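You operate a simulated robot arm through the tools that you are given. There is no shell and no other tool. Be economical: measure what you need, move in short steps, check, and stop when the job is done.

Carry out the task below with a simulated robot arm. There is one attempt and no reset: what you move stays moved.

JOB
Greasing is done: torque the relief plug and park the coupler.
Fine: the blue wrench is already set; pull to the click and put the wrench back; coupler off the yellow point and on its mat.

The check looks at the end state, three seconds after you hand in, the way a careful person would. Anything else that was tipped, shoved, dropped, spilled or broken makes it a failure.

ROBOT AND FRAMES
A 7-joint arm with a two-finger parallel gripper, fixed in place. Base frame: the origin is at the foot of the arm, x ahead of it, y to its left, z up; the work surface is at about z = 0.912. Lengths are in m, angles in rad, forces in N, time in s.
With the tool pointing down near the work surface it reaches from about 0.24 to 0.68 m from the base axis. Its first joint turns from -1.152 to 1.152 rad. Payload 2.4 kg.
The TCP is the grasp point between the finger pads, 0.03 m short of the fingertips. In the tool frame z runs along the fingers and y along their closing line. Largest opening 0.094 m; finger width 0.028, thickness 0.01; the body of the gripper, 0.05 by 0.096 m, starts 0.055 m behind the TCP.
Orientation is told as [roll, pitch, yaw] about the base's x, y, z axes, in that order, counted from this pose: with the fingers straight down and closing along the base's y, the tool's x points along the base's -x, its y along +y and its z along -z.

CONTROLS
- The arm moves only by the tool nudge_tool. Its argument "plan" is a list of rows, each an object (a shift or turn left out is 0, a gripper value left out holds the last) with "delta_pos": the shift along the tool's x, y, z in units of 250 mm (1.0 is 250 mm), a list of three; "rot": the turn, a rotation vector about the tool's x, y, z in units of 180 degrees (1.0 is 180 degrees), a list of three. In form: [{"delta_pos": [tx, ty, tz], "rot": [ax, ay, az]}, ...]. A call has 1 to 8 rows; each row is the pose to reach, as a shift and turn from the pose commanded when the call began, along the tool's axes at that moment. "hand" is the gripper command, from -1 (fully open) to 1 (shut), values between in proportion, set as the call begins (left out, the last holds). A call with a number of a shift or a turn outside -1 to 1 is refused whole. Each row takes 0.2 s and may step no farther than 0.05 m and 0.15 rad from the row before; otherwise, or with a gripper value out of range, the whole call is refused. A pose out of reach is approached as far as the arm can. The call stops where the force on the tool passes 50 N (or 10 N more than at its start, if that is more) or the arm is blocked; 0.2 s more then pass. The fingers move at their own pace (about 0.153 m/s each) and stop on an object; they squeeze with about 43 N. The grip force told is the motor's: it shows also when the fingers shut on nothing. Time passes only in rows, and 0.2 s behind the last, so rows that repeat a pose let the fingers close. It gives the time, the measured TCP pose, the force on the tool (base axes), the opening and the grip force at its end, in the units of the frame above (readings bear some noise).
- Cameras (640 x 400 px; columns grow to the right, rows downward): "scene" is fixed at [0.0454, 0.4732, 1.474]; the picture's right is [-0.73, -0.69, 0.00], its down [-0.21, 0.22, -0.95] and it looks along [0.66, -0.69, -0.31] (base axes); focal length 319 px, centre (320, 200). "wrist" rides on the gripper at [0.076, 0.014, -0.102] in the tool frame; the picture's right is [-0.18, 0.98, 0.00], its down [-0.75, -0.14, -0.64] and it looks along [-0.63, -0.12, 0.77] (tool axes); focal length 243 px, centre (320, 200). There is no depth. A picture from a camera that has moved, and an enlarged one, comes with that camera's place and axes in the base frame and with its lens.
- camera(camera): a new picture of that camera. No time passes.
- enlarge(camera, box): a new picture of the part [left, top, right, bottom] of that camera's present view, enlarged. No time passes.
- sign_off(): hands the job in; it is judged then, once.

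Go step by step. Nothing tells you positions but the pictures and the camera data: compare them with the known pose of the tool, close in by small moves and look again before you grip or let go. The budget is 120 turns and 64 pictures, counting those below and the enlarged ones. Unless the task says otherwise, let go and move clear before handing in.

The tools are called after "Emit:" by a JSON object that holds its "op" and its "data". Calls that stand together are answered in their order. nudge_tool: Moves the arm, as the interface text tells. Its arguments: {"type":"object","properties":{"plan":{"type":"array","items":{"type":"object","properties":{"delta_pos":{"type":"array","items":{"type":"number"}},"rot":{"type":"array","items":{"type":"number"}}}}},"hand":{"type":"number"}},"required":["plan"]} The other tools are called the same way: camera (camera) takes a picture; enlarge (camera, box) takes an enlarged picture of a part of a camera's view; sign_off () hands the job in.

At the start:

```text
clock: 0.0
ee_pos: [0.4003, -0.0968, 1.3149]
ee_rot: [-0.001, 0.001, 0.0]
ft_force: [-0.2, -0.7, 0.0]
width: 0.0939
grasp_force: 0.0
```

scene: 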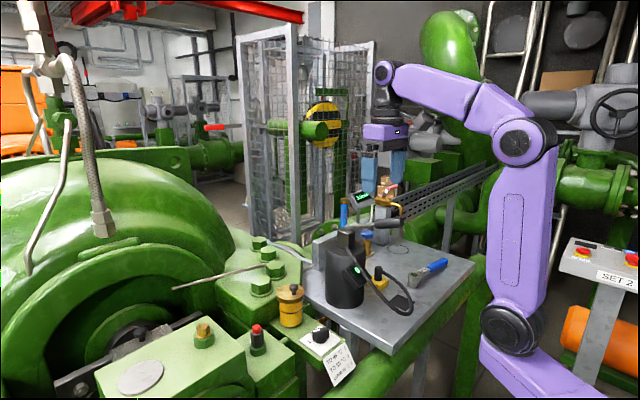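
wrist: 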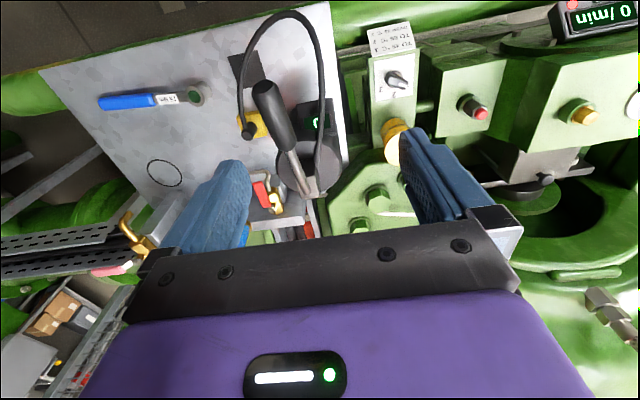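

I see a bench with a blue-handled wrench, a grease gun with a hose and coupler, and a machine with several plugs. I'll enlarge the views to identify things.

Emit:
{"op": "enlarge", "data": {"camera": "scene", "box": [300, 170, 480, 320]}}

Emit:
{"op": "enlarge", "data": {"camera": "scene", "box": [160, 220, 380, 400]}}

Emit:
{"op": "enlarge", "data": {"camera": "wrist", "box": [60, 0, 360, 260]}}

Emit:
{"op": "enlarge", "data": {"camera": "wrist", "box": [340, 0, 640, 260]}}

```text
2.67 times, centred on (390, 245) of scene
camera zoom: at [0.0454, 0.4732, 1.474], right [-0.73, -0.69, 0.0], down [-0.21, 0.22, -0.95], along [0.66, -0.69, -0.31], focal length 851 px, centre (133, 80)
```

zoom: 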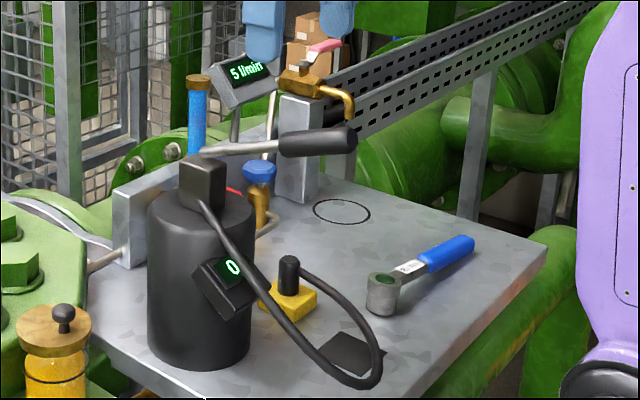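

```text
2.22 times, centred on (270, 310) of scene
camera zoom: at [0.0454, 0.4732, 1.474], right [-0.73, -0.69, 0.0], down [-0.21, 0.22, -0.95], along [0.66, -0.69, -0.31], focal length 709 px, centre (431, -44)
```

zoom: 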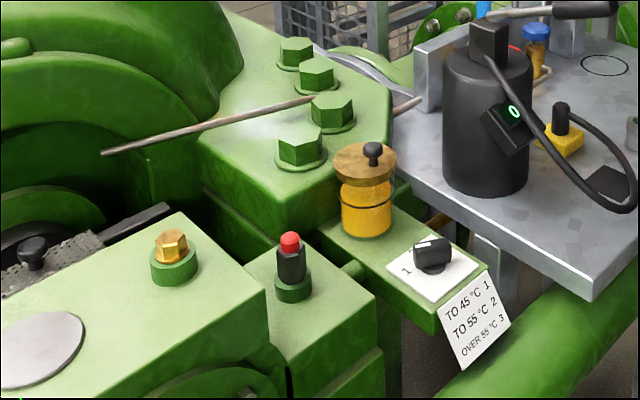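

```text
1.54 times, centred on (210, 130) of wrist
camera zoom: at [0.3223, -0.0838, 1.4187], right [0.18, 0.98, 0.0], down [0.75, -0.14, 0.64], along [0.63, -0.12, -0.77], focal length 373 px, centre (489, 308)
```

zoom: 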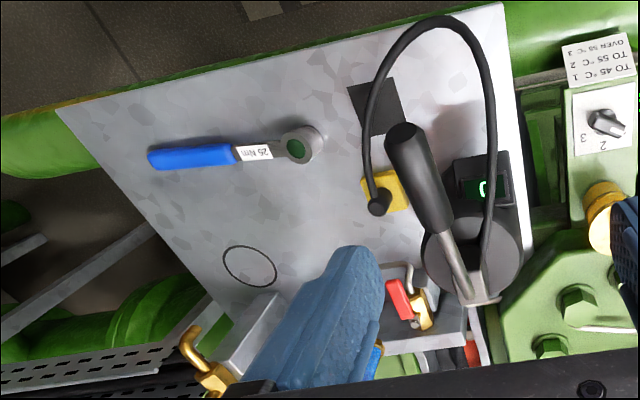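

```text
1.54 times, centred on (490, 130) of wrist
camera zoom: at [0.3223, -0.0838, 1.4187], right [0.18, 0.98, 0.0], down [0.75, -0.14, 0.64], along [0.63, -0.12, -0.77], focal length 373 px, centre (58, 308)
```

zoom: 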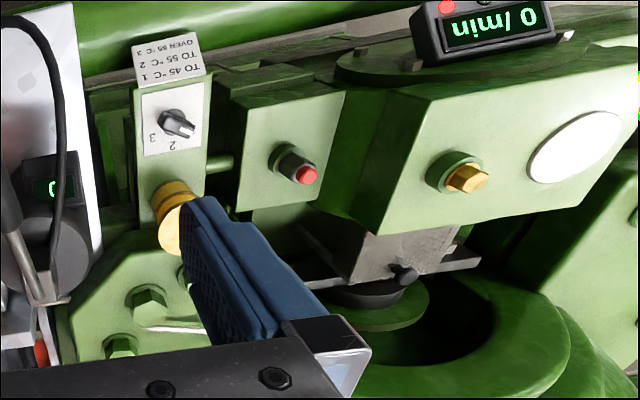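

The blue wrench (25 Nm) lies at about (0.42,-0.34)→(0.40,-0.54), with the coupler on the yellow block near (0.51,-0.27) and the dark mat near (0.41,-0.245). The brass hex near (0.51,0.26,1.09) looks like the relief plug, so I'll move over for a closer look.

Emit:
{"op": "nudge_tool", "data": {"plan": [{"delta_pos": [0, 0.19, 0]}, {"delta_pos": [0, 0.38, 0]}, {"delta_pos": [0, 0.57, 0]}, {"delta_pos": [0, 0.76, 0]}, {"delta_pos": [0, 0.95, 0]}, {"delta_pos": [0, 1.0, 0]}], "hand": -1}}

Emit:
{"op": "camera", "data": {"camera": "wrist"}}

Emit:
{"op": "enlarge", "data": {"camera": "wrist", "box": [240, 30, 480, 180]}}

```text
clock: 1.4
ee_pos: [0.4001, 0.153, 1.3154]
ee_rot: [-0.002, 0.0, -0.002]
ft_force: [-0.5, -1.1, -0.4]
width: 0.0941
grasp_force: 0.0
```

```text
57 pictures are left
camera wrist: at [0.3232, 0.1663, 1.4198], right [0.19, 0.98, 0.0], down [0.75, -0.14, 0.64], along [0.63, -0.12, -0.77], focal length 243 px, centre (320, 200)
```

wrist: 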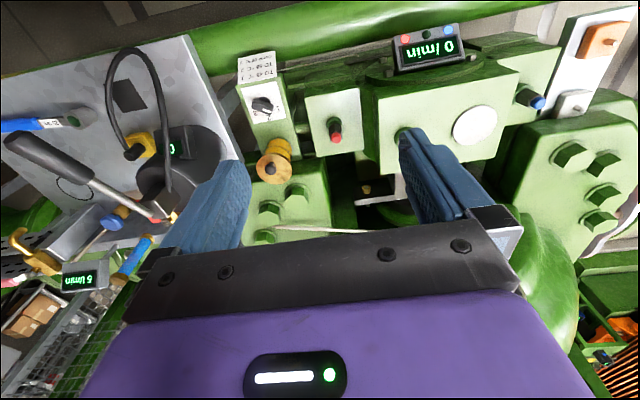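

```text
2.67 times, centred on (360, 105) of wrist
camera zoom: at [0.3232, 0.1663, 1.4198], right [0.19, 0.98, 0.0], down [0.75, -0.14, 0.64], along [0.63, -0.12, -0.77], focal length 647 px, centre (213, 453)
```

zoom: 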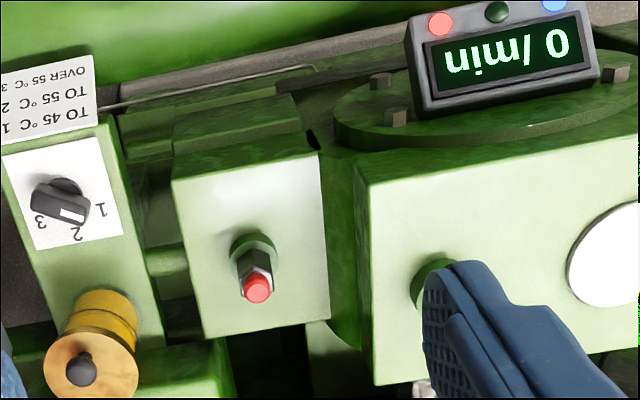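

Now the brass hex is hidden by the finger, and there is also a black hex with a red cap. I'll shift sideways to see both clearly.

Emit:
{"op": "nudge_tool", "data": {"plan": [{"delta_pos": [0.0, 0.19, 0.1]}, {"delta_pos": [0.0, 0.3, 0.2]}]}}

Emit:
{"op": "camera", "data": {"camera": "wrist"}}

Emit:
{"op": "enlarge", "data": {"camera": "wrist", "box": [240, 40, 400, 140]}}

```text
refused: row 1 steps farther than a row can; nothing moved
```

```text
55 pictures are left
camera wrist: at [0.3232, 0.1663, 1.4198], right [0.19, 0.98, 0.0], down [0.75, -0.14, 0.64], along [0.63, -0.12, -0.77], focal length 243 px, centre (320, 200)
```

wrist: 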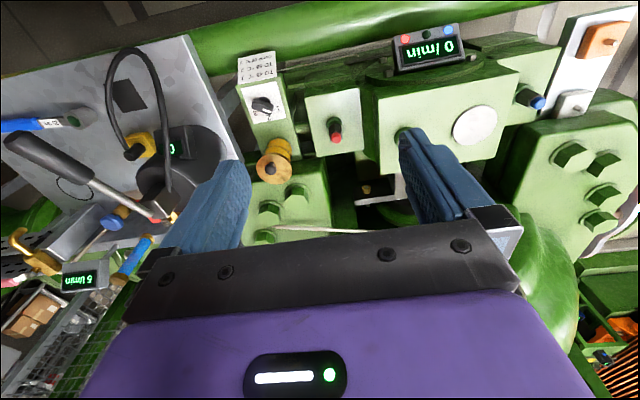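

```text
4.00 times, centred on (320, 90) of wrist
camera zoom: at [0.3232, 0.1663, 1.4198], right [0.19, 0.98, 0.0], down [0.75, -0.14, 0.64], along [0.63, -0.12, -0.77], focal length 970 px, centre (320, 640)
```

zoom: 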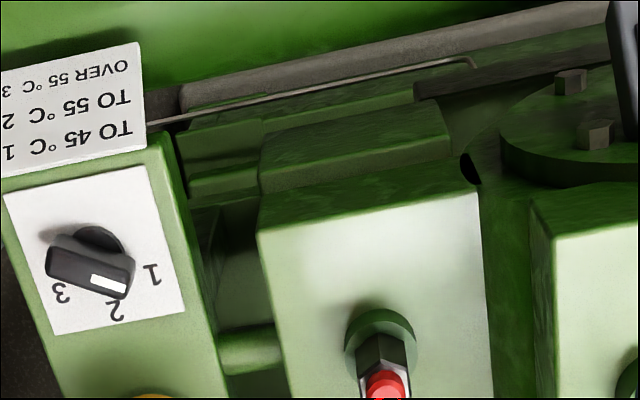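

Emit:
{"op": "nudge_tool", "data": {"plan": [{"delta_pos": [0.0, 0.15, 0.1]}, {"delta_pos": [0.0, 0.3, 0.2]}]}}

Emit:
{"op": "camera", "data": {"camera": "wrist"}}

Emit:
{"op": "enlarge", "data": {"camera": "wrist", "box": [240, 50, 480, 200]}}

```text
clock: 2.0
ee_pos: [0.3994, 0.2287, 1.266]
ee_rot: [0.001, -0.001, 0.001]
ft_force: [0.4, 0.1, -0.3]
width: 0.0945
grasp_force: 0.0
```

```text
53 pictures are left
camera wrist: at [0.3227, 0.241, 1.3688], right [0.18, 0.98, 0.0], down [0.75, -0.14, 0.64], along [0.63, -0.12, -0.77], focal length 243 px, centre (320, 200)
```

wrist: 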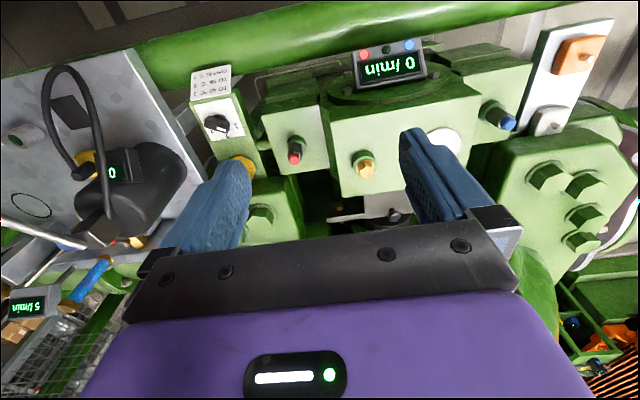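

```text
2.67 times, centred on (360, 125) of wrist
camera zoom: at [0.3227, 0.241, 1.3688], right [0.18, 0.98, 0.0], down [0.75, -0.14, 0.64], along [0.63, -0.12, -0.77], focal length 647 px, centre (213, 400)
```

zoom: 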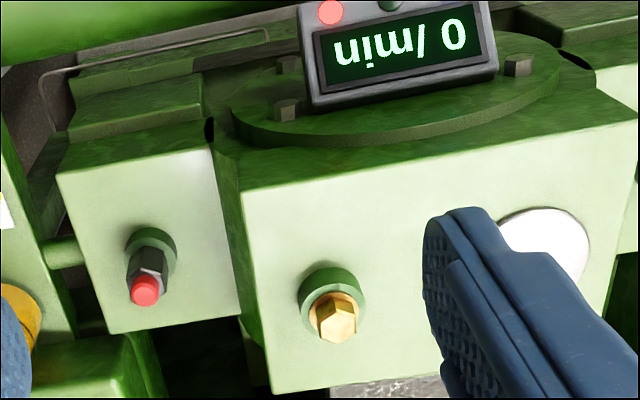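

The brass hex plug sits at about (0.505, 0.275, ~1.09), between a red-capped and a blue-capped nipple. Next I'll go to the wrench, yawing +90° on the way so that the camera looks toward the ring end.

Emit:
{"op": "nudge_tool", "data": {"plan": [{"delta_pos": [0, -0.12, -0.025], "rot": [0, 0, -0.045]}, {"delta_pos": [0, -0.24, -0.05], "rot": [0, 0, -0.09]}, {"delta_pos": [0, -0.36, -0.075], "rot": [0, 0, -0.135]}, {"delta_pos": [0, -0.48, -0.1], "rot": [0, 0, -0.18]}, {"delta_pos": [0, -0.6, -0.125], "rot": [0, 0, -0.225]}, {"delta_pos": [0, -0.72, -0.15], "rot": [0, 0, -0.27]}, {"delta_pos": [0, -0.84, -0.175], "rot": [0, 0, -0.315]}, {"delta_pos": [0, -0.96, -0.2], "rot": [0, 0, -0.36]}]}}

```text
clock: 3.8
ee_pos: [0.4006, -0.0143, 1.3175]
ee_rot: [0.0, 0.001, 1.134]
ft_force: [-0.1, 0.1, 0.9]
width: 0.094
grasp_force: 0.1
```

Emit:
{"op": "nudge_tool", "data": {"plan": [{"delta_pos": [0.113, -0.053, 0], "rot": [0, 0, -0.035]}, {"delta_pos": [0.226, -0.1065, 0], "rot": [0, 0, -0.07]}, {"delta_pos": [0.339, -0.16, 0], "rot": [0, 0, -0.105]}, {"delta_pos": [0.4525, -0.213, 0], "rot": [0, 0, -0.14]}, {"delta_pos": [0.566, -0.266, 0], "rot": [0, 0, -0.14]}, {"delta_pos": [0.679, -0.32, 0], "rot": [0, 0, -0.14]}, {"delta_pos": [0.792, -0.373, 0], "rot": [0, 0, -0.14]}, {"delta_pos": [0.905, -0.426, 0], "rot": [0, 0, -0.14]}]}}

```text
clock: 5.6
ee_pos: [0.3989, -0.2622, 1.3164]
ee_rot: [0.001, 0.0, 1.573]
ft_force: [0.7, -0.5, -0.1]
width: 0.0942
grasp_force: 0.1
```

Emit:
{"op": "nudge_tool", "data": {"plan": [{"delta_pos": [0.139, 0, 0.05]}, {"delta_pos": [0.278, 0, 0.1]}, {"delta_pos": [0.417, 0, 0.15]}, {"delta_pos": [0.556, 0, 0.2]}, {"delta_pos": [0.695, 0, 0.3]}, {"delta_pos": [0.83, 0, 0.4]}]}}

Emit:
{"op": "camera", "data": {"camera": "wrist"}}

```text
clock: 7.0
ee_pos: [0.3961, -0.4623, 1.2228]
ee_rot: [0.001, 0.0, 1.571]
ft_force: [0.9, 0.1, 0.2]
width: 0.0938
grasp_force: 0.1
out of reach, approached as far as the arm can: row 6
```

```text
51 pictures are left
camera wrist: at [0.3814, -0.5401, 1.3254], right [-0.98, 0.18, 0.0], down [0.14, 0.75, 0.64], along [0.12, 0.63, -0.77], focal length 243 px, centre (320, 200)
```

wrist: 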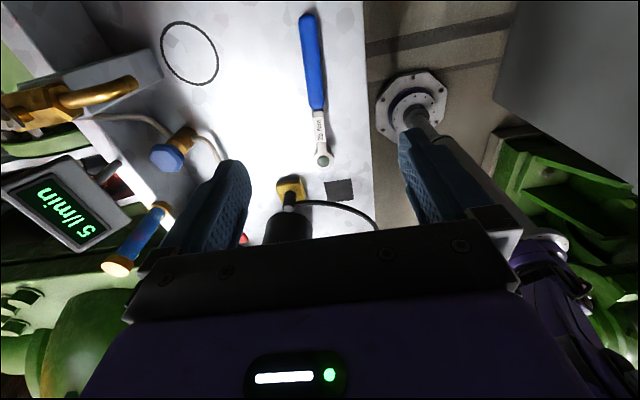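

Triangulating: the ring top is at about (0.4135,-0.328,0.957), and the handle is at z ≈0.945, running from y=-0.413 to -0.524. The plug's hex top is at about (0.524,0.2735,1.067). I'll descend partway over the handle.

Emit:
{"op": "nudge_tool", "data": {"plan": [{"delta_pos": [0.0, -0.02, 0.14], "rot": [0, 0, 0.022]}, {"delta_pos": [0.05, -0.024, 0.28], "rot": [0, 0, 0.022]}, {"delta_pos": [0.08, -0.024, 0.42], "rot": [0, 0, 0.022]}, {"delta_pos": [0.08, -0.024, 0.56], "rot": [0, 0, 0.022]}, {"delta_pos": [0.08, -0.024, 0.7], "rot": [0, 0, 0.022]}]}}

Emit:
{"op": "camera", "data": {"camera": "wrist"}}

Emit:
{"op": "enlarge", "data": {"camera": "scene", "box": [320, 180, 480, 300]}}

```text
clock: 8.2
ee_pos: [0.4041, -0.4827, 1.046]
ee_rot: [-0.001, 0.0, 1.501]
ft_force: [0.3, -0.7, -0.7]
width: 0.0941
grasp_force: 0.0
```

```text
50 pictures are left
camera wrist: at [0.3838, -0.5586, 1.1491], right [-0.97, 0.25, 0.0], down [0.19, 0.74, 0.64], along [0.16, 0.62, -0.77], focal length 243 px, centre (320, 200)
```

wrist: 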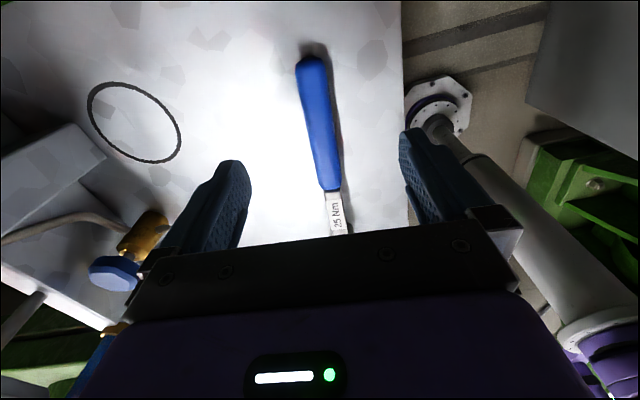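

```text
3.33 times, centred on (400, 240) of scene
camera zoom: at [0.0454, 0.4732, 1.474], right [-0.73, -0.69, 0.0], down [-0.21, 0.22, -0.95], along [0.66, -0.69, -0.31], focal length 1064 px, centre (53, 67)
```

zoom: 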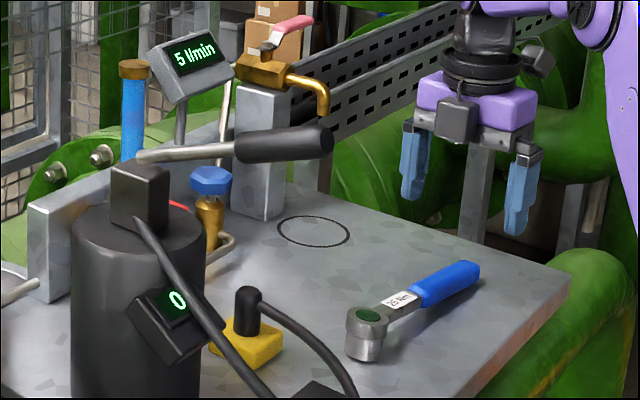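

The handle sits between the fingers and is raised off the bench. I'll descend to about z=0.948 and close.

Emit:
{"op": "nudge_tool", "data": {"plan": [{"delta_pos": [0, -0.004, 0.14]}, {"delta_pos": [0, -0.004, 0.26]}, {"delta_pos": [0, -0.004, 0.33]}, {"delta_pos": [0, -0.004, 0.39]}]}}

Emit:
{"op": "camera", "data": {"camera": "wrist"}}

Emit:
{"op": "enlarge", "data": {"camera": "scene", "box": [370, 220, 490, 310]}}

```text
clock: 9.2
ee_pos: [0.4063, -0.4821, 0.9608]
ee_rot: [-0.003, 0.004, 1.5]
ft_force: [-2.2, 4.0, 8.8]
width: 0.0942
grasp_force: 0.1
stopped in row 4: the force on the tool passed its limit (the readings are from after the stop); the commanded pose is now the measured one
```

```text
48 pictures are left
camera wrist: at [0.3853, -0.5579, 1.0633], right [-0.97, 0.25, 0.0], down [0.19, 0.74, 0.64], along [0.16, 0.62, -0.77], focal length 243 px, centre (320, 200)
```

wrist: 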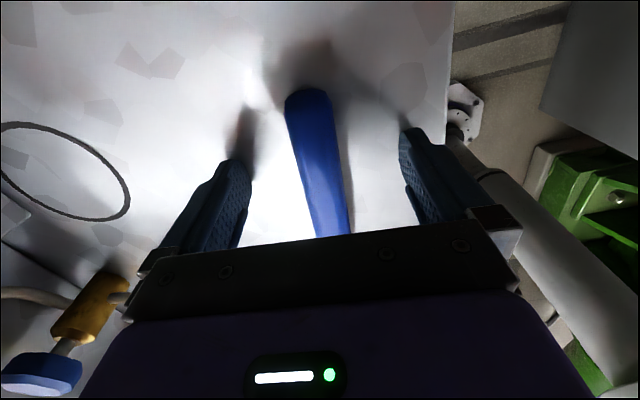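

```text
4.44 times, centred on (430, 265) of scene
camera zoom: at [0.0453, 0.4735, 1.4739], right [-0.73, -0.69, 0.0], down [-0.21, 0.22, -0.95], along [0.66, -0.69, -0.31], focal length 1419 px, centre (-169, -89)
```

zoom: 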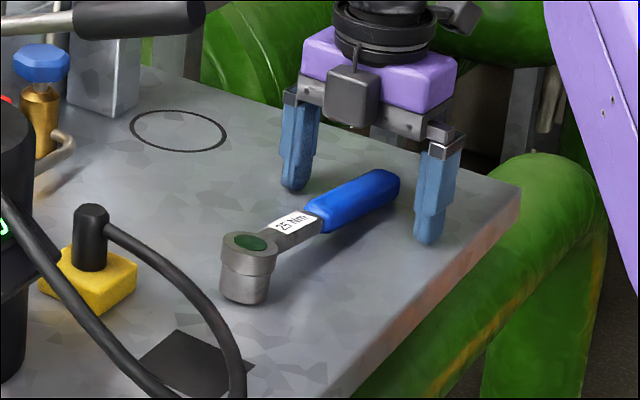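

The fingertips just touched the bench, so it's at about z=0.93. I'll lift 3 mm and close on the handle.

Emit:
{"op": "nudge_tool", "data": {"plan": [{"delta_pos": [0, 0, -0.014]}]}}

Emit:
{"op": "nudge_tool", "data": {"plan": [{"delta_pos": [0, 0, 0]}, {"delta_pos": [0, 0, 0]}, {"delta_pos": [0, 0, 0]}], "hand": 1}}

Emit:
{"op": "enlarge", "data": {"camera": "scene", "box": [370, 220, 490, 310]}}

```text
clock: 9.6
ee_pos: [0.4063, -0.4826, 0.9626]
ee_rot: [-0.004, 0.005, 1.5]
ft_force: [-0.3, 0.5, 0.3]
width: 0.0942
grasp_force: 0.0
```

```text
clock: 10.4
ee_pos: [0.4056, -0.4815, 0.9624]
ee_rot: [-0.001, 0.006, 1.502]
ft_force: [-1.3, 0.1, 0.7]
width: 0.0236
grasp_force: 43.0
```

```text
4.44 times, centred on (430, 265) of scene
camera zoom: at [0.0454, 0.4732, 1.474], right [-0.73, -0.69, 0.0], down [-0.21, 0.22, -0.95], along [0.66, -0.69, -0.31], focal length 1419 px, centre (-169, -89)
```

zoom: 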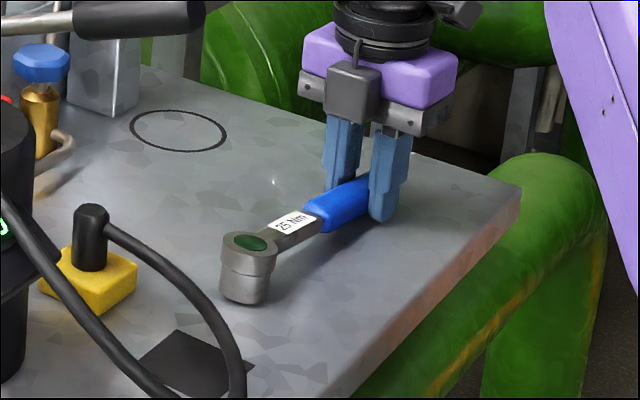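

Gripped at (0.4056,-0.4817,0.9625), yaw 1.50, which is also the return pose. The socket is about 0.153 m ahead along +y. I'll lift gently.

Emit:
{"op": "nudge_tool", "data": {"plan": [{"delta_pos": [0, 0, -0.04]}, {"delta_pos": [0, 0, -0.12]}, {"delta_pos": [0, 0, -0.26]}, {"delta_pos": [0, 0, -0.4]}, {"delta_pos": [0, 0, -0.54]}, {"delta_pos": [0, 0, -0.68]}, {"delta_pos": [0, 0, -0.82]}, {"delta_pos": [0, 0, -0.96]}]}}

Emit:
{"op": "enlarge", "data": {"camera": "scene", "box": [320, 120, 520, 300]}}

```text
clock: 12.2
ee_pos: [0.4039, -0.4821, 1.1894]
ee_rot: [-0.001, 0.005, 1.501]
ft_force: [-0.7, 0.2, 0.1]
width: 0.0002
grasp_force: 32.7
out of reach, approached as far as the arm can: row 8
```

```text
2.22 times, centred on (420, 210) of scene
camera zoom: at [0.0454, 0.4732, 1.474], right [-0.73, -0.69, 0.0], down [-0.21, 0.22, -0.95], along [0.66, -0.69, -0.31], focal length 709 px, centre (98, 178)
```

zoom: 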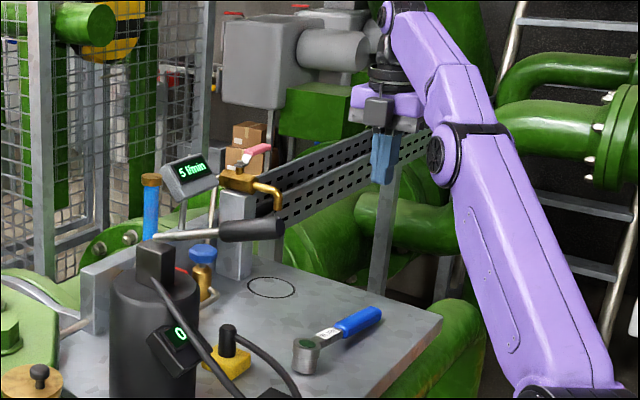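

The wrench slipped out of the fingers because I gripped it too far from its balance point. It seems not to have moved; I'll check.

Emit:
{"op": "enlarge", "data": {"camera": "scene", "box": [370, 230, 470, 305]}}

Emit:
{"op": "camera", "data": {"camera": "wrist"}}

```text
5.33 times, centred on (420, 268) of scene
camera zoom: at [0.0454, 0.4732, 1.474], right [-0.73, -0.69, 0.0], down [-0.21, 0.22, -0.95], along [0.66, -0.69, -0.31], focal length 1703 px, centre (-213, -160)
```

zoom: 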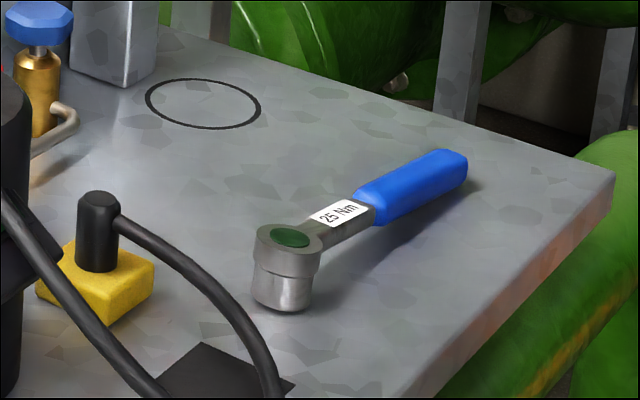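

```text
43 pictures are left
camera wrist: at [0.3839, -0.5575, 1.2923], right [-0.97, 0.25, 0.0], down [0.19, 0.74, 0.64], along [0.16, 0.62, -0.77], focal length 243 px, centre (320, 200)
```

wrist: 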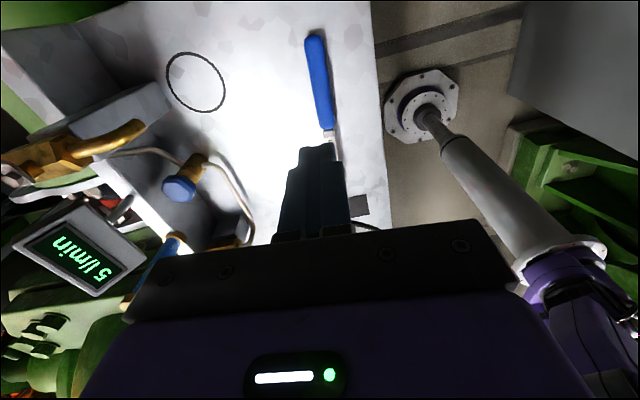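

The wrench is upright in the same place. I'll re-grip on the shank near the head, close to the balance point, and look at it from a hover first.

Emit:
{"op": "nudge_tool", "data": {"plan": [{"delta_pos": [-0.1, -0.002, 0.1]}, {"delta_pos": [-0.2, -0.003, 0.2]}, {"delta_pos": [-0.3, -0.005, 0.33]}, {"delta_pos": [-0.377, -0.006, 0.46]}, {"delta_pos": [-0.377, -0.006, 0.56]}], "hand": -1}}

Emit:
{"op": "camera", "data": {"camera": "wrist"}}

```text
clock: 13.4
ee_pos: [0.4119, -0.3865, 1.051]
ee_rot: [-0.003, 0.007, 1.5]
ft_force: [0.4, 0.9, -0.2]
width: 0.094
grasp_force: 0.0
```

```text
42 pictures are left
camera wrist: at [0.3913, -0.4627, 1.1541], right [-0.97, 0.25, 0.0], down [0.19, 0.75, 0.64], along [0.16, 0.62, -0.77], focal length 243 px, centre (320, 200)
```

wrist: 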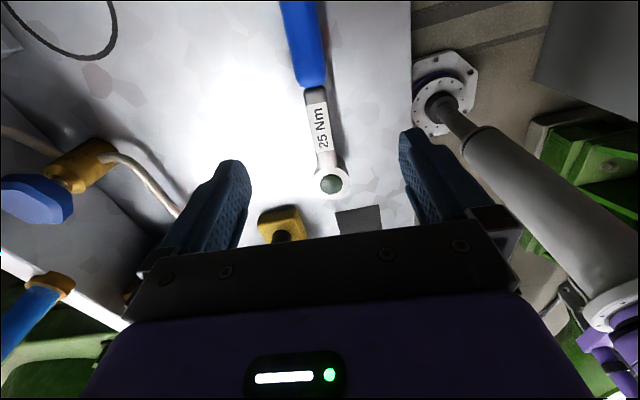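

Emit:
{"op": "nudge_tool", "data": {"plan": [{"delta_pos": [0, 0, 0.15]}, {"delta_pos": [0, 0, 0.26]}, {"delta_pos": [0, 0, 0.32]}, {"delta_pos": [0, 0, 0.354]}]}}

Emit:
{"op": "nudge_tool", "data": {"plan": [{"delta_pos": [0, 0, 0]}, {"delta_pos": [0, 0, 0]}, {"delta_pos": [0, 0, 0]}], "hand": 1}}

Emit:
{"op": "nudge_tool", "data": {"plan": [{"delta_pos": [0, 0, -0.03]}, {"delta_pos": [0, 0, -0.06]}, {"delta_pos": [0, 0, -0.1]}, {"delta_pos": [0, 0, -0.14]}]}}

Emit:
{"op": "enlarge", "data": {"camera": "scene", "box": [370, 210, 470, 300]}}

```text
clock: 14.4
ee_pos: [0.4133, -0.3883, 0.9624]
ee_rot: [-0.005, 0.005, 1.5]
ft_force: [0.0, 0.1, -0.6]
width: 0.0938
grasp_force: 0.0
```

```text
clock: 15.2
ee_pos: [0.414, -0.3878, 0.9606]
ee_rot: [0.001, 0.005, 1.5]
ft_force: [-0.8, 0.1, -0.6]
width: 0.0219
grasp_force: 43.1
```

```text
clock: 16.2
ee_pos: [0.4136, -0.3884, 0.9977]
ee_rot: [-0.003, 0.006, 1.501]
ft_force: [0.4, 0.6, -4.2]
width: 0.0222
grasp_force: 42.8
```

```text
4.44 times, centred on (420, 255) of scene
camera zoom: at [0.0455, 0.4732, 1.474], right [-0.73, -0.69, 0.0], down [-0.21, 0.22, -0.95], along [0.66, -0.69, -0.31], focal length 1419 px, centre (-124, -44)
```

zoom: 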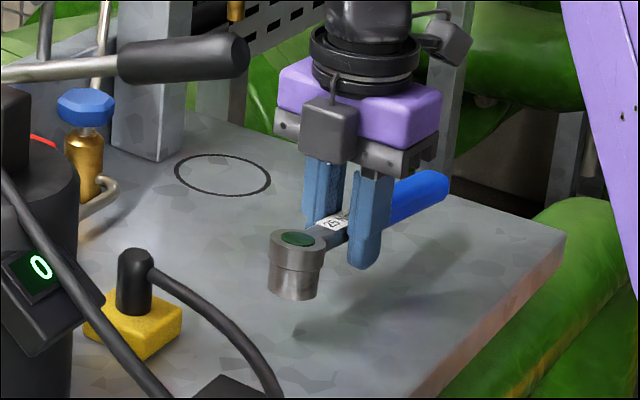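

The wrench is held level at 4.2 N, with the socket about 0.060 m ahead of the TCP and its bottom about 0.030 m below. Raising it.

Emit:
{"op": "nudge_tool", "data": {"plan": [{"delta_pos": [0, 0, -0.1]}, {"delta_pos": [0, 0, -0.25]}, {"delta_pos": [0, 0, -0.4]}, {"delta_pos": [0, 0, -0.55]}, {"delta_pos": [0, 0, -0.7]}, {"delta_pos": [0, 0, -0.85]}, {"delta_pos": [0, 0, -0.95]}, {"delta_pos": [0, 0, -1.0]}]}}

```text
clock: 18.0
ee_pos: [0.4142, -0.3882, 1.2489]
ee_rot: [-0.002, 0.004, 1.501]
ft_force: [-0.9, 0.6, -2.8]
width: 0.022
grasp_force: 43.2
```

Emit:
{"op": "nudge_tool", "data": {"plan": [{"delta_pos": [-0.08, 0.006, -0.08]}, {"delta_pos": [-0.2, 0.014, -0.16]}, {"delta_pos": [-0.34, 0.024, -0.2]}, {"delta_pos": [-0.48, 0.034, -0.2]}, {"delta_pos": [-0.62, 0.043, -0.2]}, {"delta_pos": [-0.76, 0.053, -0.2]}, {"delta_pos": [-0.88, 0.062, -0.2]}, {"delta_pos": [-0.99, 0.07, -0.2]}]}}

Emit:
{"op": "nudge_tool", "data": {"plan": [{"delta_pos": [-0.08, 0.006, 0]}, {"delta_pos": [-0.2, 0.014, 0]}, {"delta_pos": [-0.34, 0.024, 0]}, {"delta_pos": [-0.48, 0.034, 0]}, {"delta_pos": [-0.62, 0.043, 0]}, {"delta_pos": [-0.76, 0.053, 0]}, {"delta_pos": [-0.88, 0.062, 0]}, {"delta_pos": [-0.99, 0.07, 0]}]}}

Emit:
{"op": "camera", "data": {"camera": "scene"}}

```text
clock: 19.8
ee_pos: [0.4132, -0.1391, 1.2952]
ee_rot: [-0.004, 0.004, 1.503]
ft_force: [0.5, -0.1, -3.3]
width: 0.0219
grasp_force: 42.8
```

```text
clock: 21.6
ee_pos: [0.412, 0.1102, 1.2953]
ee_rot: [-0.001, 0.007, 1.502]
ft_force: [0.9, 0.0, -2.7]
width: 0.0218
grasp_force: 42.9
```

```text
40 pictures are left
```

scene: 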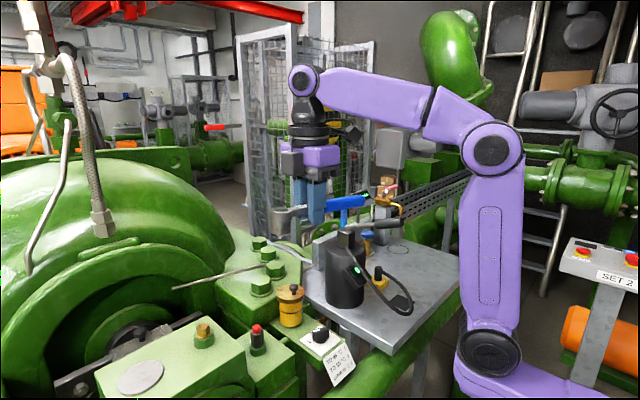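

Emit:
{"op": "nudge_tool", "data": {"plan": [{"delta_pos": [-0.06, -0.06, 0.06]}, {"delta_pos": [-0.16, -0.15, 0.16]}, {"delta_pos": [-0.25, -0.24, 0.26]}, {"delta_pos": [-0.34, -0.32, 0.36]}, {"delta_pos": [-0.4, -0.38, 0.43]}, {"delta_pos": [-0.441, -0.402, 0.48]}]}}

Emit:
{"op": "camera", "data": {"camera": "wrist"}}

Emit:
{"op": "enlarge", "data": {"camera": "scene", "box": [140, 240, 300, 370]}}

```text
clock: 23.0
ee_pos: [0.5199, 0.2127, 1.1728]
ee_rot: [-0.005, 0.003, 1.502]
ft_force: [0.2, 0.3, -3.6]
width: 0.022
grasp_force: 43.0
```

```text
39 pictures are left
camera wrist: at [0.4999, 0.1373, 1.2762], right [-0.97, 0.25, 0.0], down [0.19, 0.74, 0.64], along [0.16, 0.62, -0.77], focal length 243 px, centre (320, 200)
```

wrist: 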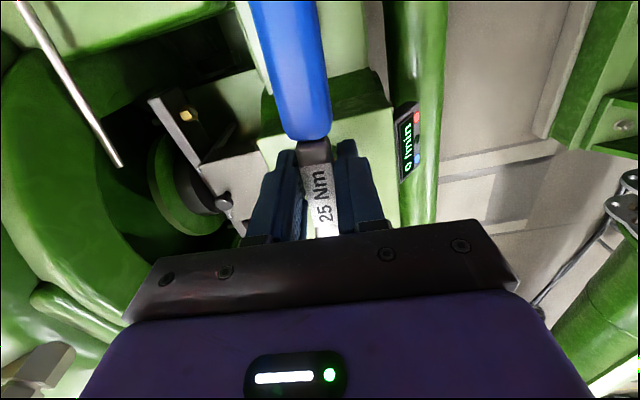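

```text
3.08 times, centred on (220, 305) of scene
camera zoom: at [0.0455, 0.4732, 1.474], right [-0.73, -0.69, 0.0], down [-0.21, 0.22, -0.95], along [0.66, -0.69, -0.31], focal length 982 px, centre (628, -123)
```

zoom: 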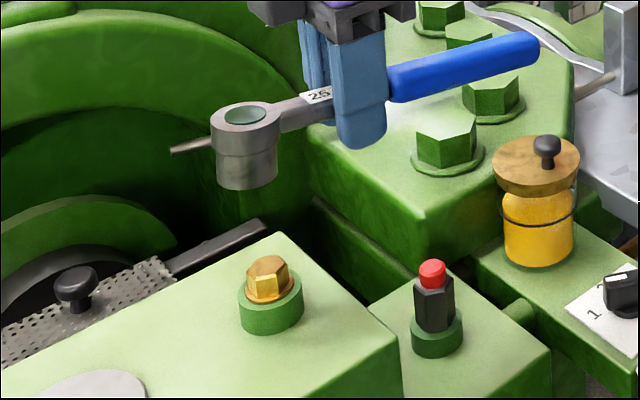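

The socket hangs over the plug, slightly off to the left in the scene view. I'll lower it a bit with a small correction and look closely.

Emit:
{"op": "nudge_tool", "data": {"plan": [{"delta_pos": [0.015, 0.0135, 0.09]}, {"delta_pos": [0.015, 0.0135, 0.18]}]}}

Emit:
{"op": "enlarge", "data": {"camera": "scene", "box": [176, 270, 240, 345]}}

```text
clock: 23.6
ee_pos: [0.5175, 0.2094, 1.1287]
ee_rot: [-0.001, 0.006, 1.501]
ft_force: [0.0, 0.2, -3.2]
width: 0.0224
grasp_force: 43.4
```

```text
5.33 times, centred on (208, 308) of scene
camera zoom: at [0.0455, 0.4732, 1.474], right [-0.73, -0.69, 0.0], down [-0.21, 0.22, -0.95], along [0.66, -0.69, -0.31], focal length 1703 px, centre (917, -373)
```

zoom: 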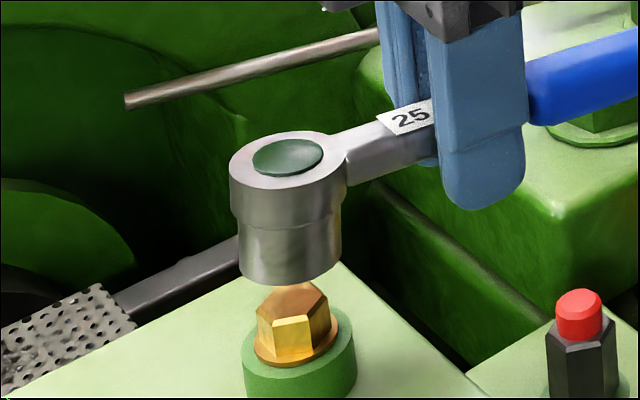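

The socket is close laterally, and depth along the scene view is ambiguous with height. I'll lower in small steps, watching force and pose.

Emit:
{"op": "nudge_tool", "data": {"plan": [{"delta_pos": [-0.0035, -0.0034, 0.03]}, {"delta_pos": [-0.0035, -0.0034, 0.064]}, {"delta_pos": [-0.0035, -0.0034, 0.072]}]}}

Emit:
{"op": "enlarge", "data": {"camera": "scene", "box": [176, 270, 240, 345]}}

```text
clock: 24.4
ee_pos: [0.5172, 0.2088, 1.1112]
ee_rot: [-0.004, 0.004, 1.499]
ft_force: [-0.1, -0.6, -3.1]
width: 0.0223
grasp_force: 43.0
```

```text
5.33 times, centred on (208, 308) of scene
camera zoom: at [0.0455, 0.4732, 1.474], right [-0.73, -0.69, 0.0], down [-0.21, 0.22, -0.95], along [0.66, -0.69, -0.31], focal length 1703 px, centre (917, -373)
```

zoom: 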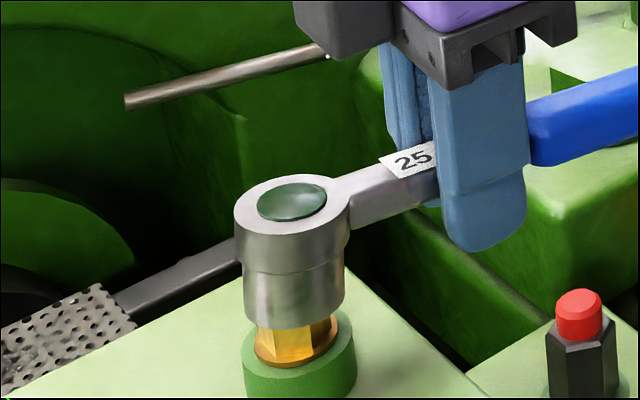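

Emit:
{"op": "nudge_tool", "data": {"plan": [{"delta_pos": [0, 0, 0.008]}, {"delta_pos": [0, 0, 0.016]}]}}

Emit:
{"op": "nudge_tool", "data": {"plan": [{"delta_pos": [0, 0, 0.006]}, {"delta_pos": [0, 0, 0.012]}]}}

Emit:
{"op": "nudge_tool", "data": {"plan": [{"delta_pos": [0, 0, 0.006]}, {"delta_pos": [0, 0, 0.012]}]}}

Emit:
{"op": "enlarge", "data": {"camera": "scene", "box": [176, 270, 240, 345]}}

```text
clock: 25.0
ee_pos: [0.5192, 0.2086, 1.11]
ee_rot: [-0.006, 0.002, 1.501]
ft_force: [-2.4, -2.8, 12.0]
width: 0.0223
grasp_force: 43.2
```

```text
clock: 25.6
ee_pos: [0.5195, 0.2077, 1.1065]
ee_rot: [-0.006, 0.003, 1.499]
ft_force: [5.4, -3.0, 9.8]
width: 0.022
grasp_force: 43.3
```

```text
clock: 26.2
ee_pos: [0.5195, 0.2075, 1.1018]
ee_rot: [-0.003, 0.006, 1.501]
ft_force: [1.2, -7.8, 16.0]
width: 0.0222
grasp_force: 43.2
```

```text
5.33 times, centred on (208, 308) of scene
camera zoom: at [0.0452, 0.4728, 1.4741], right [-0.73, -0.69, 0.0], down [-0.21, 0.22, -0.95], along [0.66, -0.69, -0.31], focal length 1703 px, centre (917, -373)
```

zoom: 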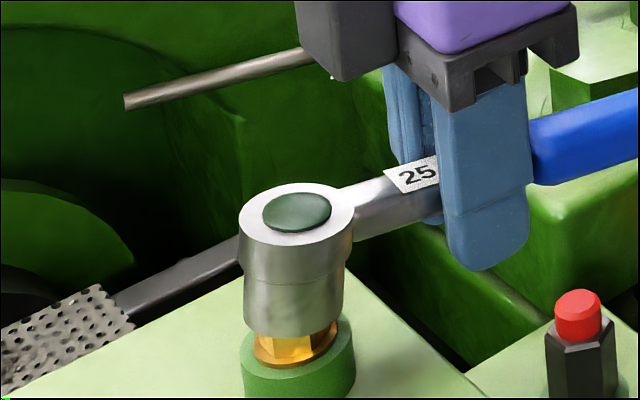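

The socket is resting on the hex top at about z=1.079 and the flats don't match yet. From the image, a facet normal points about 6–7° counter-clockwise from the handle. I'll lift off and check how the wrench sits in the grip.

Emit:
{"op": "nudge_tool", "data": {"plan": [{"delta_pos": [0, 0, -0.03]}, {"delta_pos": [0, 0, -0.06]}]}}

Emit:
{"op": "enlarge", "data": {"camera": "scene", "box": [176, 255, 272, 345]}}

```text
clock: 26.8
ee_pos: [0.5172, 0.209, 1.1152]
ee_rot: [0.001, 0.004, 1.503]
ft_force: [0.2, 0.1, -3.4]
width: 0.0222
grasp_force: 42.8
```

```text
4.44 times, centred on (224, 300) of scene
camera zoom: at [0.0455, 0.4732, 1.474], right [-0.73, -0.69, 0.0], down [-0.21, 0.22, -0.95], along [0.66, -0.69, -0.31], focal length 1419 px, centre (747, -244)
```

zoom: 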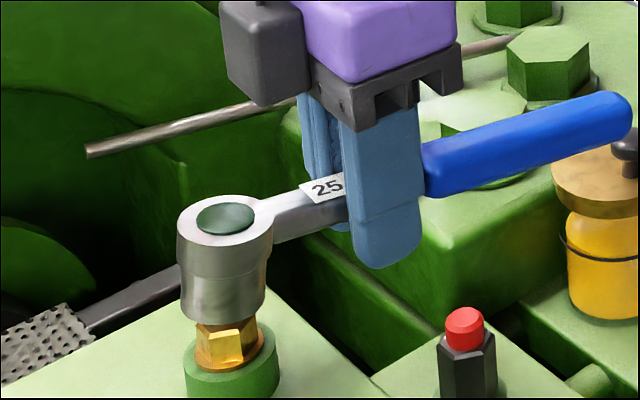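

Emit:
{"op": "nudge_tool", "data": {"plan": [{"delta_pos": [-0.001, -0.014, 0], "rot": [0, 0, -0.018]}, {"delta_pos": [-0.002, -0.028, 0], "rot": [0, 0, -0.0366]}, {"delta_pos": [-0.002, -0.028, 0.02], "rot": [0, 0, -0.0366]}, {"delta_pos": [-0.002, -0.028, 0.035], "rot": [0, 0, -0.0366]}]}}

Emit:
{"op": "nudge_tool", "data": {"plan": [{"delta_pos": [0, 0, 0.008]}, {"delta_pos": [0, 0, 0.016]}]}}

Emit:
{"op": "enlarge", "data": {"camera": "scene", "box": [176, 270, 240, 345]}}

```text
clock: 27.8
ee_pos: [0.526, 0.2078, 1.1077]
ee_rot: [-0.002, 0.006, 1.616]
ft_force: [0.0, -0.9, -4.0]
width: 0.022
grasp_force: 43.8
```

```text
clock: 28.4
ee_pos: [0.525, 0.2074, 1.1029]
ee_rot: [-0.003, 0.004, 1.613]
ft_force: [1.8, -4.4, 2.3]
width: 0.0221
grasp_force: 42.8
```

```text
5.33 times, centred on (208, 308) of scene
camera zoom: at [0.0455, 0.473, 1.474], right [-0.73, -0.69, 0.0], down [-0.21, 0.22, -0.95], along [0.66, -0.69, -0.31], focal length 1703 px, centre (917, -373)
```

zoom: 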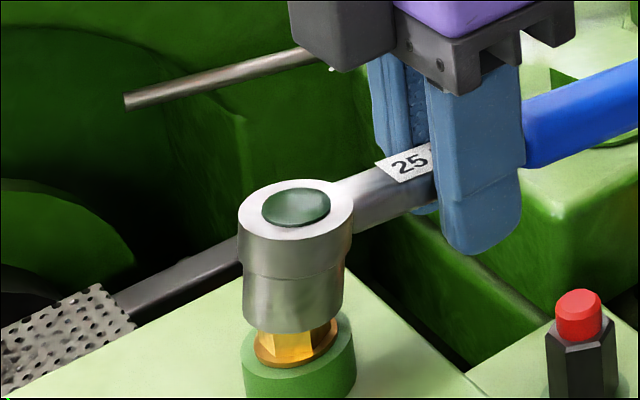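

Light contact, with a reaction toward −y. I'll shift −y by 1.5 mm and press slightly.

Emit:
{"op": "nudge_tool", "data": {"plan": [{"delta_pos": [0.006, 0, 0]}, {"delta_pos": [0.006, 0, 0.008]}, {"delta_pos": [0.006, 0, 0.014]}]}}

Emit:
{"op": "enlarge", "data": {"camera": "scene", "box": [176, 270, 240, 345]}}

```text
clock: 29.2
ee_pos: [0.5251, 0.2078, 1.1014]
ee_rot: [-0.007, 0.002, 1.617]
ft_force: [3.7, -2.7, 14.2]
width: 0.022
grasp_force: 43.4
```

```text
5.33 times, centred on (208, 308) of scene
camera zoom: at [0.0453, 0.473, 1.4741], right [-0.73, -0.69, 0.0], down [-0.21, 0.22, -0.95], along [0.66, -0.69, -0.31], focal length 1703 px, centre (917, -373)
```

zoom: 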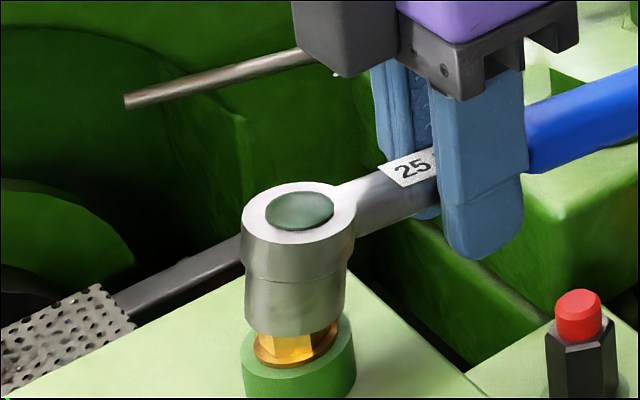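

It's still sitting on top, so I'll lift slightly and back off counter-clockwise about the socket axis. Then I'll sweep clockwise (the tightening direction) under light press to find the flats.

Emit:
{"op": "nudge_tool", "data": {"plan": [{"delta_pos": [0, 0, -0.024]}, {"delta_pos": [-0.004, -0.026, -0.024], "rot": [0, 0, -0.0334]}, {"delta_pos": [-0.009, -0.053, -0.024], "rot": [0, 0, -0.0668]}, {"delta_pos": [-0.009, -0.053, -0.014], "rot": [0, 0, -0.0668]}, {"delta_pos": [-0.009, -0.053, -0.008], "rot": [0, 0, -0.0668]}]}}

Emit:
{"op": "enlarge", "data": {"camera": "scene", "box": [176, 270, 240, 345]}}

```text
clock: 30.4
ee_pos: [0.539, 0.2091, 1.1029]
ee_rot: [-0.003, 0.006, 1.824]
ft_force: [2.7, -3.8, 4.3]
width: 0.0221
grasp_force: 42.8
```

```text
5.33 times, centred on (208, 308) of scene
camera zoom: at [0.0455, 0.473, 1.474], right [-0.73, -0.69, 0.0], down [-0.21, 0.22, -0.95], along [0.66, -0.69, -0.31], focal length 1703 px, centre (917, -373)
```

zoom: 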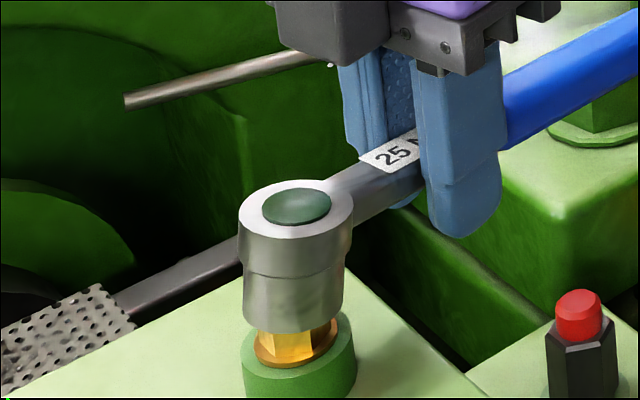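

Emit:
{"op": "nudge_tool", "data": {"plan": [{"delta_pos": [-0.0005, 0.0157, 0.004], "rot": [0, 0, 0.0207]}, {"delta_pos": [-0.002, 0.0314, 0.004], "rot": [0, 0, 0.0414]}, {"delta_pos": [-0.0046, 0.0469, 0.006], "rot": [0, 0, 0.0621]}, {"delta_pos": [-0.0081, 0.0622, 0.006], "rot": [0, 0, 0.0828]}]}}

Emit:
{"op": "nudge_tool", "data": {"plan": [{"delta_pos": [-0.0005, 0.0157, 0], "rot": [0, 0, 0.0207]}, {"delta_pos": [-0.002, 0.0314, 0.002], "rot": [0, 0, 0.0414]}, {"delta_pos": [-0.0046, 0.0469, 0.002], "rot": [0, 0, 0.0621]}, {"delta_pos": [-0.0081, 0.0622, 0.004], "rot": [0, 0, 0.0828]}]}}

Emit:
{"op": "enlarge", "data": {"camera": "scene", "box": [176, 270, 240, 345]}}

```text
clock: 31.4
ee_pos: [0.5227, 0.207, 1.1016]
ee_rot: [-0.005, 0.005, 1.563]
ft_force: [2.2, -7.6, 15.3]
width: 0.022
grasp_force: 43.4
```

```text
clock: 32.4
ee_pos: [0.5063, 0.2101, 1.1007]
ee_rot: [-0.001, 0.006, 1.303]
ft_force: [-4.8, -10.0, 13.8]
width: 0.0222
grasp_force: 42.8
```

```text
5.33 times, centred on (208, 308) of scene
camera zoom: at [0.045, 0.4727, 1.4742], right [-0.73, -0.69, 0.0], down [-0.21, 0.22, -0.95], along [0.66, -0.69, -0.31], focal length 1703 px, centre (917, -373)
```

zoom: 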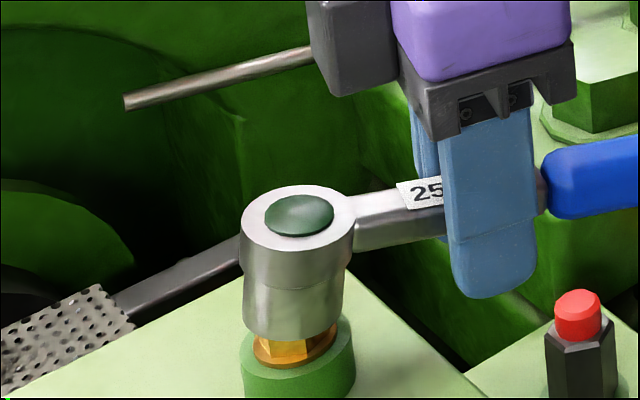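

Emit:
{"op": "enlarge", "data": {"camera": "scene", "box": [196, 318, 220, 343]}}

```text
16.00 times, centred on (208, 330) of scene
camera zoom: at [0.045, 0.4727, 1.4742], right [-0.73, -0.69, 0.0], down [-0.21, 0.22, -0.95], along [0.66, -0.69, -0.31], focal length 5108 px, centre (2112, -1888)
```

zoom: 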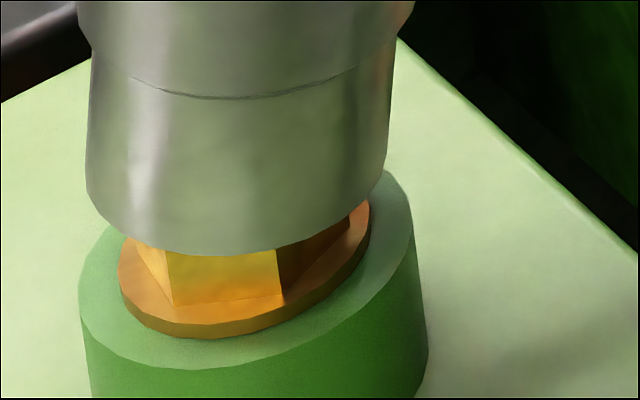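

I need to know whether the wrench pitched in the grip under the press, so I'll lift clear by about 12 mm and inspect.

Emit:
{"op": "nudge_tool", "data": {"plan": [{"delta_pos": [0, 0, -0.04]}, {"delta_pos": [0, 0, -0.08]}, {"delta_pos": [0, 0, -0.12]}]}}

Emit:
{"op": "enlarge", "data": {"camera": "scene", "box": [186, 285, 246, 343]}}

Emit:
{"op": "camera", "data": {"camera": "wrist"}}

```text
clock: 33.2
ee_pos: [0.5073, 0.2109, 1.1292]
ee_rot: [-0.001, 0.003, 1.307]
ft_force: [-0.2, -0.5, -2.8]
width: 0.0221
grasp_force: 42.7
```

```text
6.90 times, centred on (216, 314) of scene
camera zoom: at [0.0455, 0.4732, 1.474], right [-0.73, -0.69, 0.0], down [-0.21, 0.22, -0.95], along [0.66, -0.69, -0.31], focal length 2202 px, centre (1037, -586)
```

zoom: 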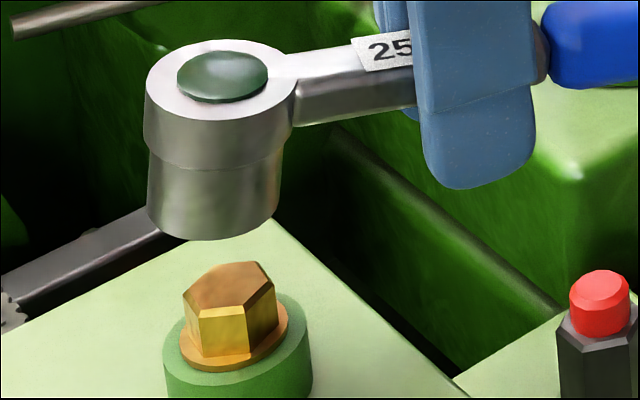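

```text
27 pictures are left
camera wrist: at [0.4729, 0.1403, 1.2324], right [-0.9, 0.43, 0.0], down [0.33, 0.69, 0.64], along [0.28, 0.57, -0.77], focal length 243 px, centre (320, 200)
```

wrist: 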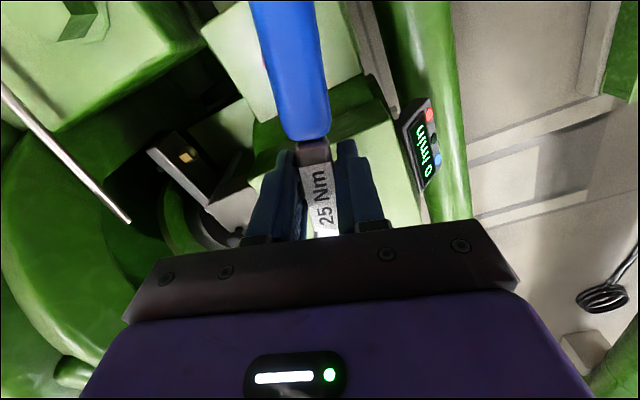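

The wrench has pitched about 8° nose-up in the grip from the pressing. I'll compensate by tilting the tool so the socket axis is vertical again.

Emit:
{"op": "nudge_tool", "data": {"plan": [{"delta_pos": [0, 0, 0], "rot": [0, 0.024, 0]}, {"delta_pos": [0, 0, 0], "rot": [0, 0.047, 0]}]}}

Emit:
{"op": "enlarge", "data": {"camera": "scene", "box": [186, 285, 246, 343]}}

```text
clock: 33.8
ee_pos: [0.5065, 0.2099, 1.1289]
ee_rot: [-0.003, 0.151, 1.307]
ft_force: [-0.3, 0.3, -2.8]
width: 0.0222
grasp_force: 43.1
```

```text
6.90 times, centred on (216, 314) of scene
camera zoom: at [0.0455, 0.4732, 1.474], right [-0.73, -0.69, 0.0], down [-0.21, 0.22, -0.95], along [0.66, -0.69, -0.31], focal length 2202 px, centre (1037, -586)
```

zoom: 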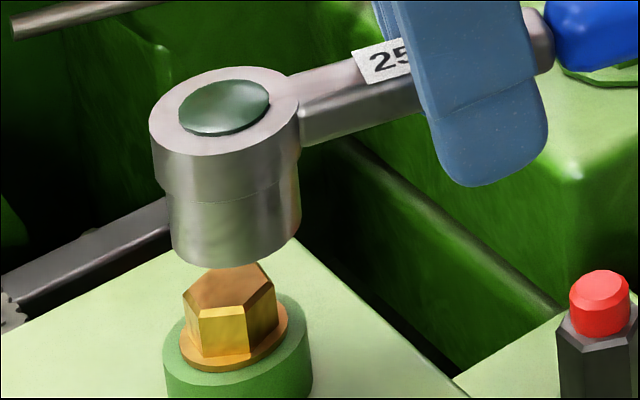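

The socket is now vertical. The hex flats normal is at about −100°, so I'll turn the handle to −100° about the socket axis and correct ~3 mm laterally, lowering a little.

Emit:
{"op": "nudge_tool", "data": {"plan": [{"delta_pos": [-0.007, -0.016, 0.01], "rot": [0.0021, 0, -0.014]}, {"delta_pos": [-0.0143, -0.032, 0.022], "rot": [0.0042, 0, -0.028]}]}}

Emit:
{"op": "enlarge", "data": {"camera": "scene", "box": [186, 285, 246, 343]}}

```text
clock: 34.4
ee_pos: [0.516, 0.2105, 1.124]
ee_rot: [-0.003, 0.152, 1.393]
ft_force: [0.1, 0.1, -3.2]
width: 0.022
grasp_force: 43.1
```

```text
6.90 times, centred on (216, 314) of scene
camera zoom: at [0.0455, 0.4732, 1.474], right [-0.73, -0.69, 0.0], down [-0.21, 0.22, -0.95], along [0.66, -0.69, -0.31], focal length 2202 px, centre (1037, -586)
```

zoom: 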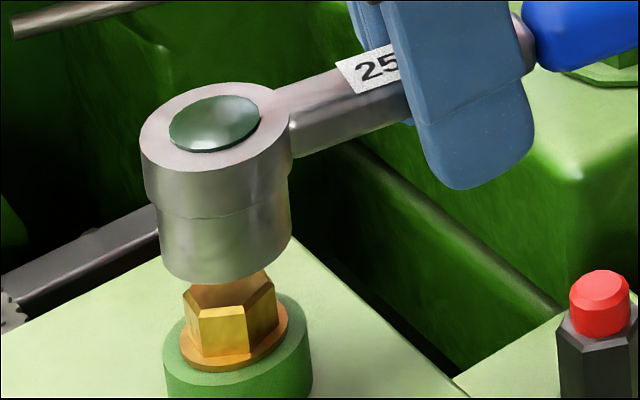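

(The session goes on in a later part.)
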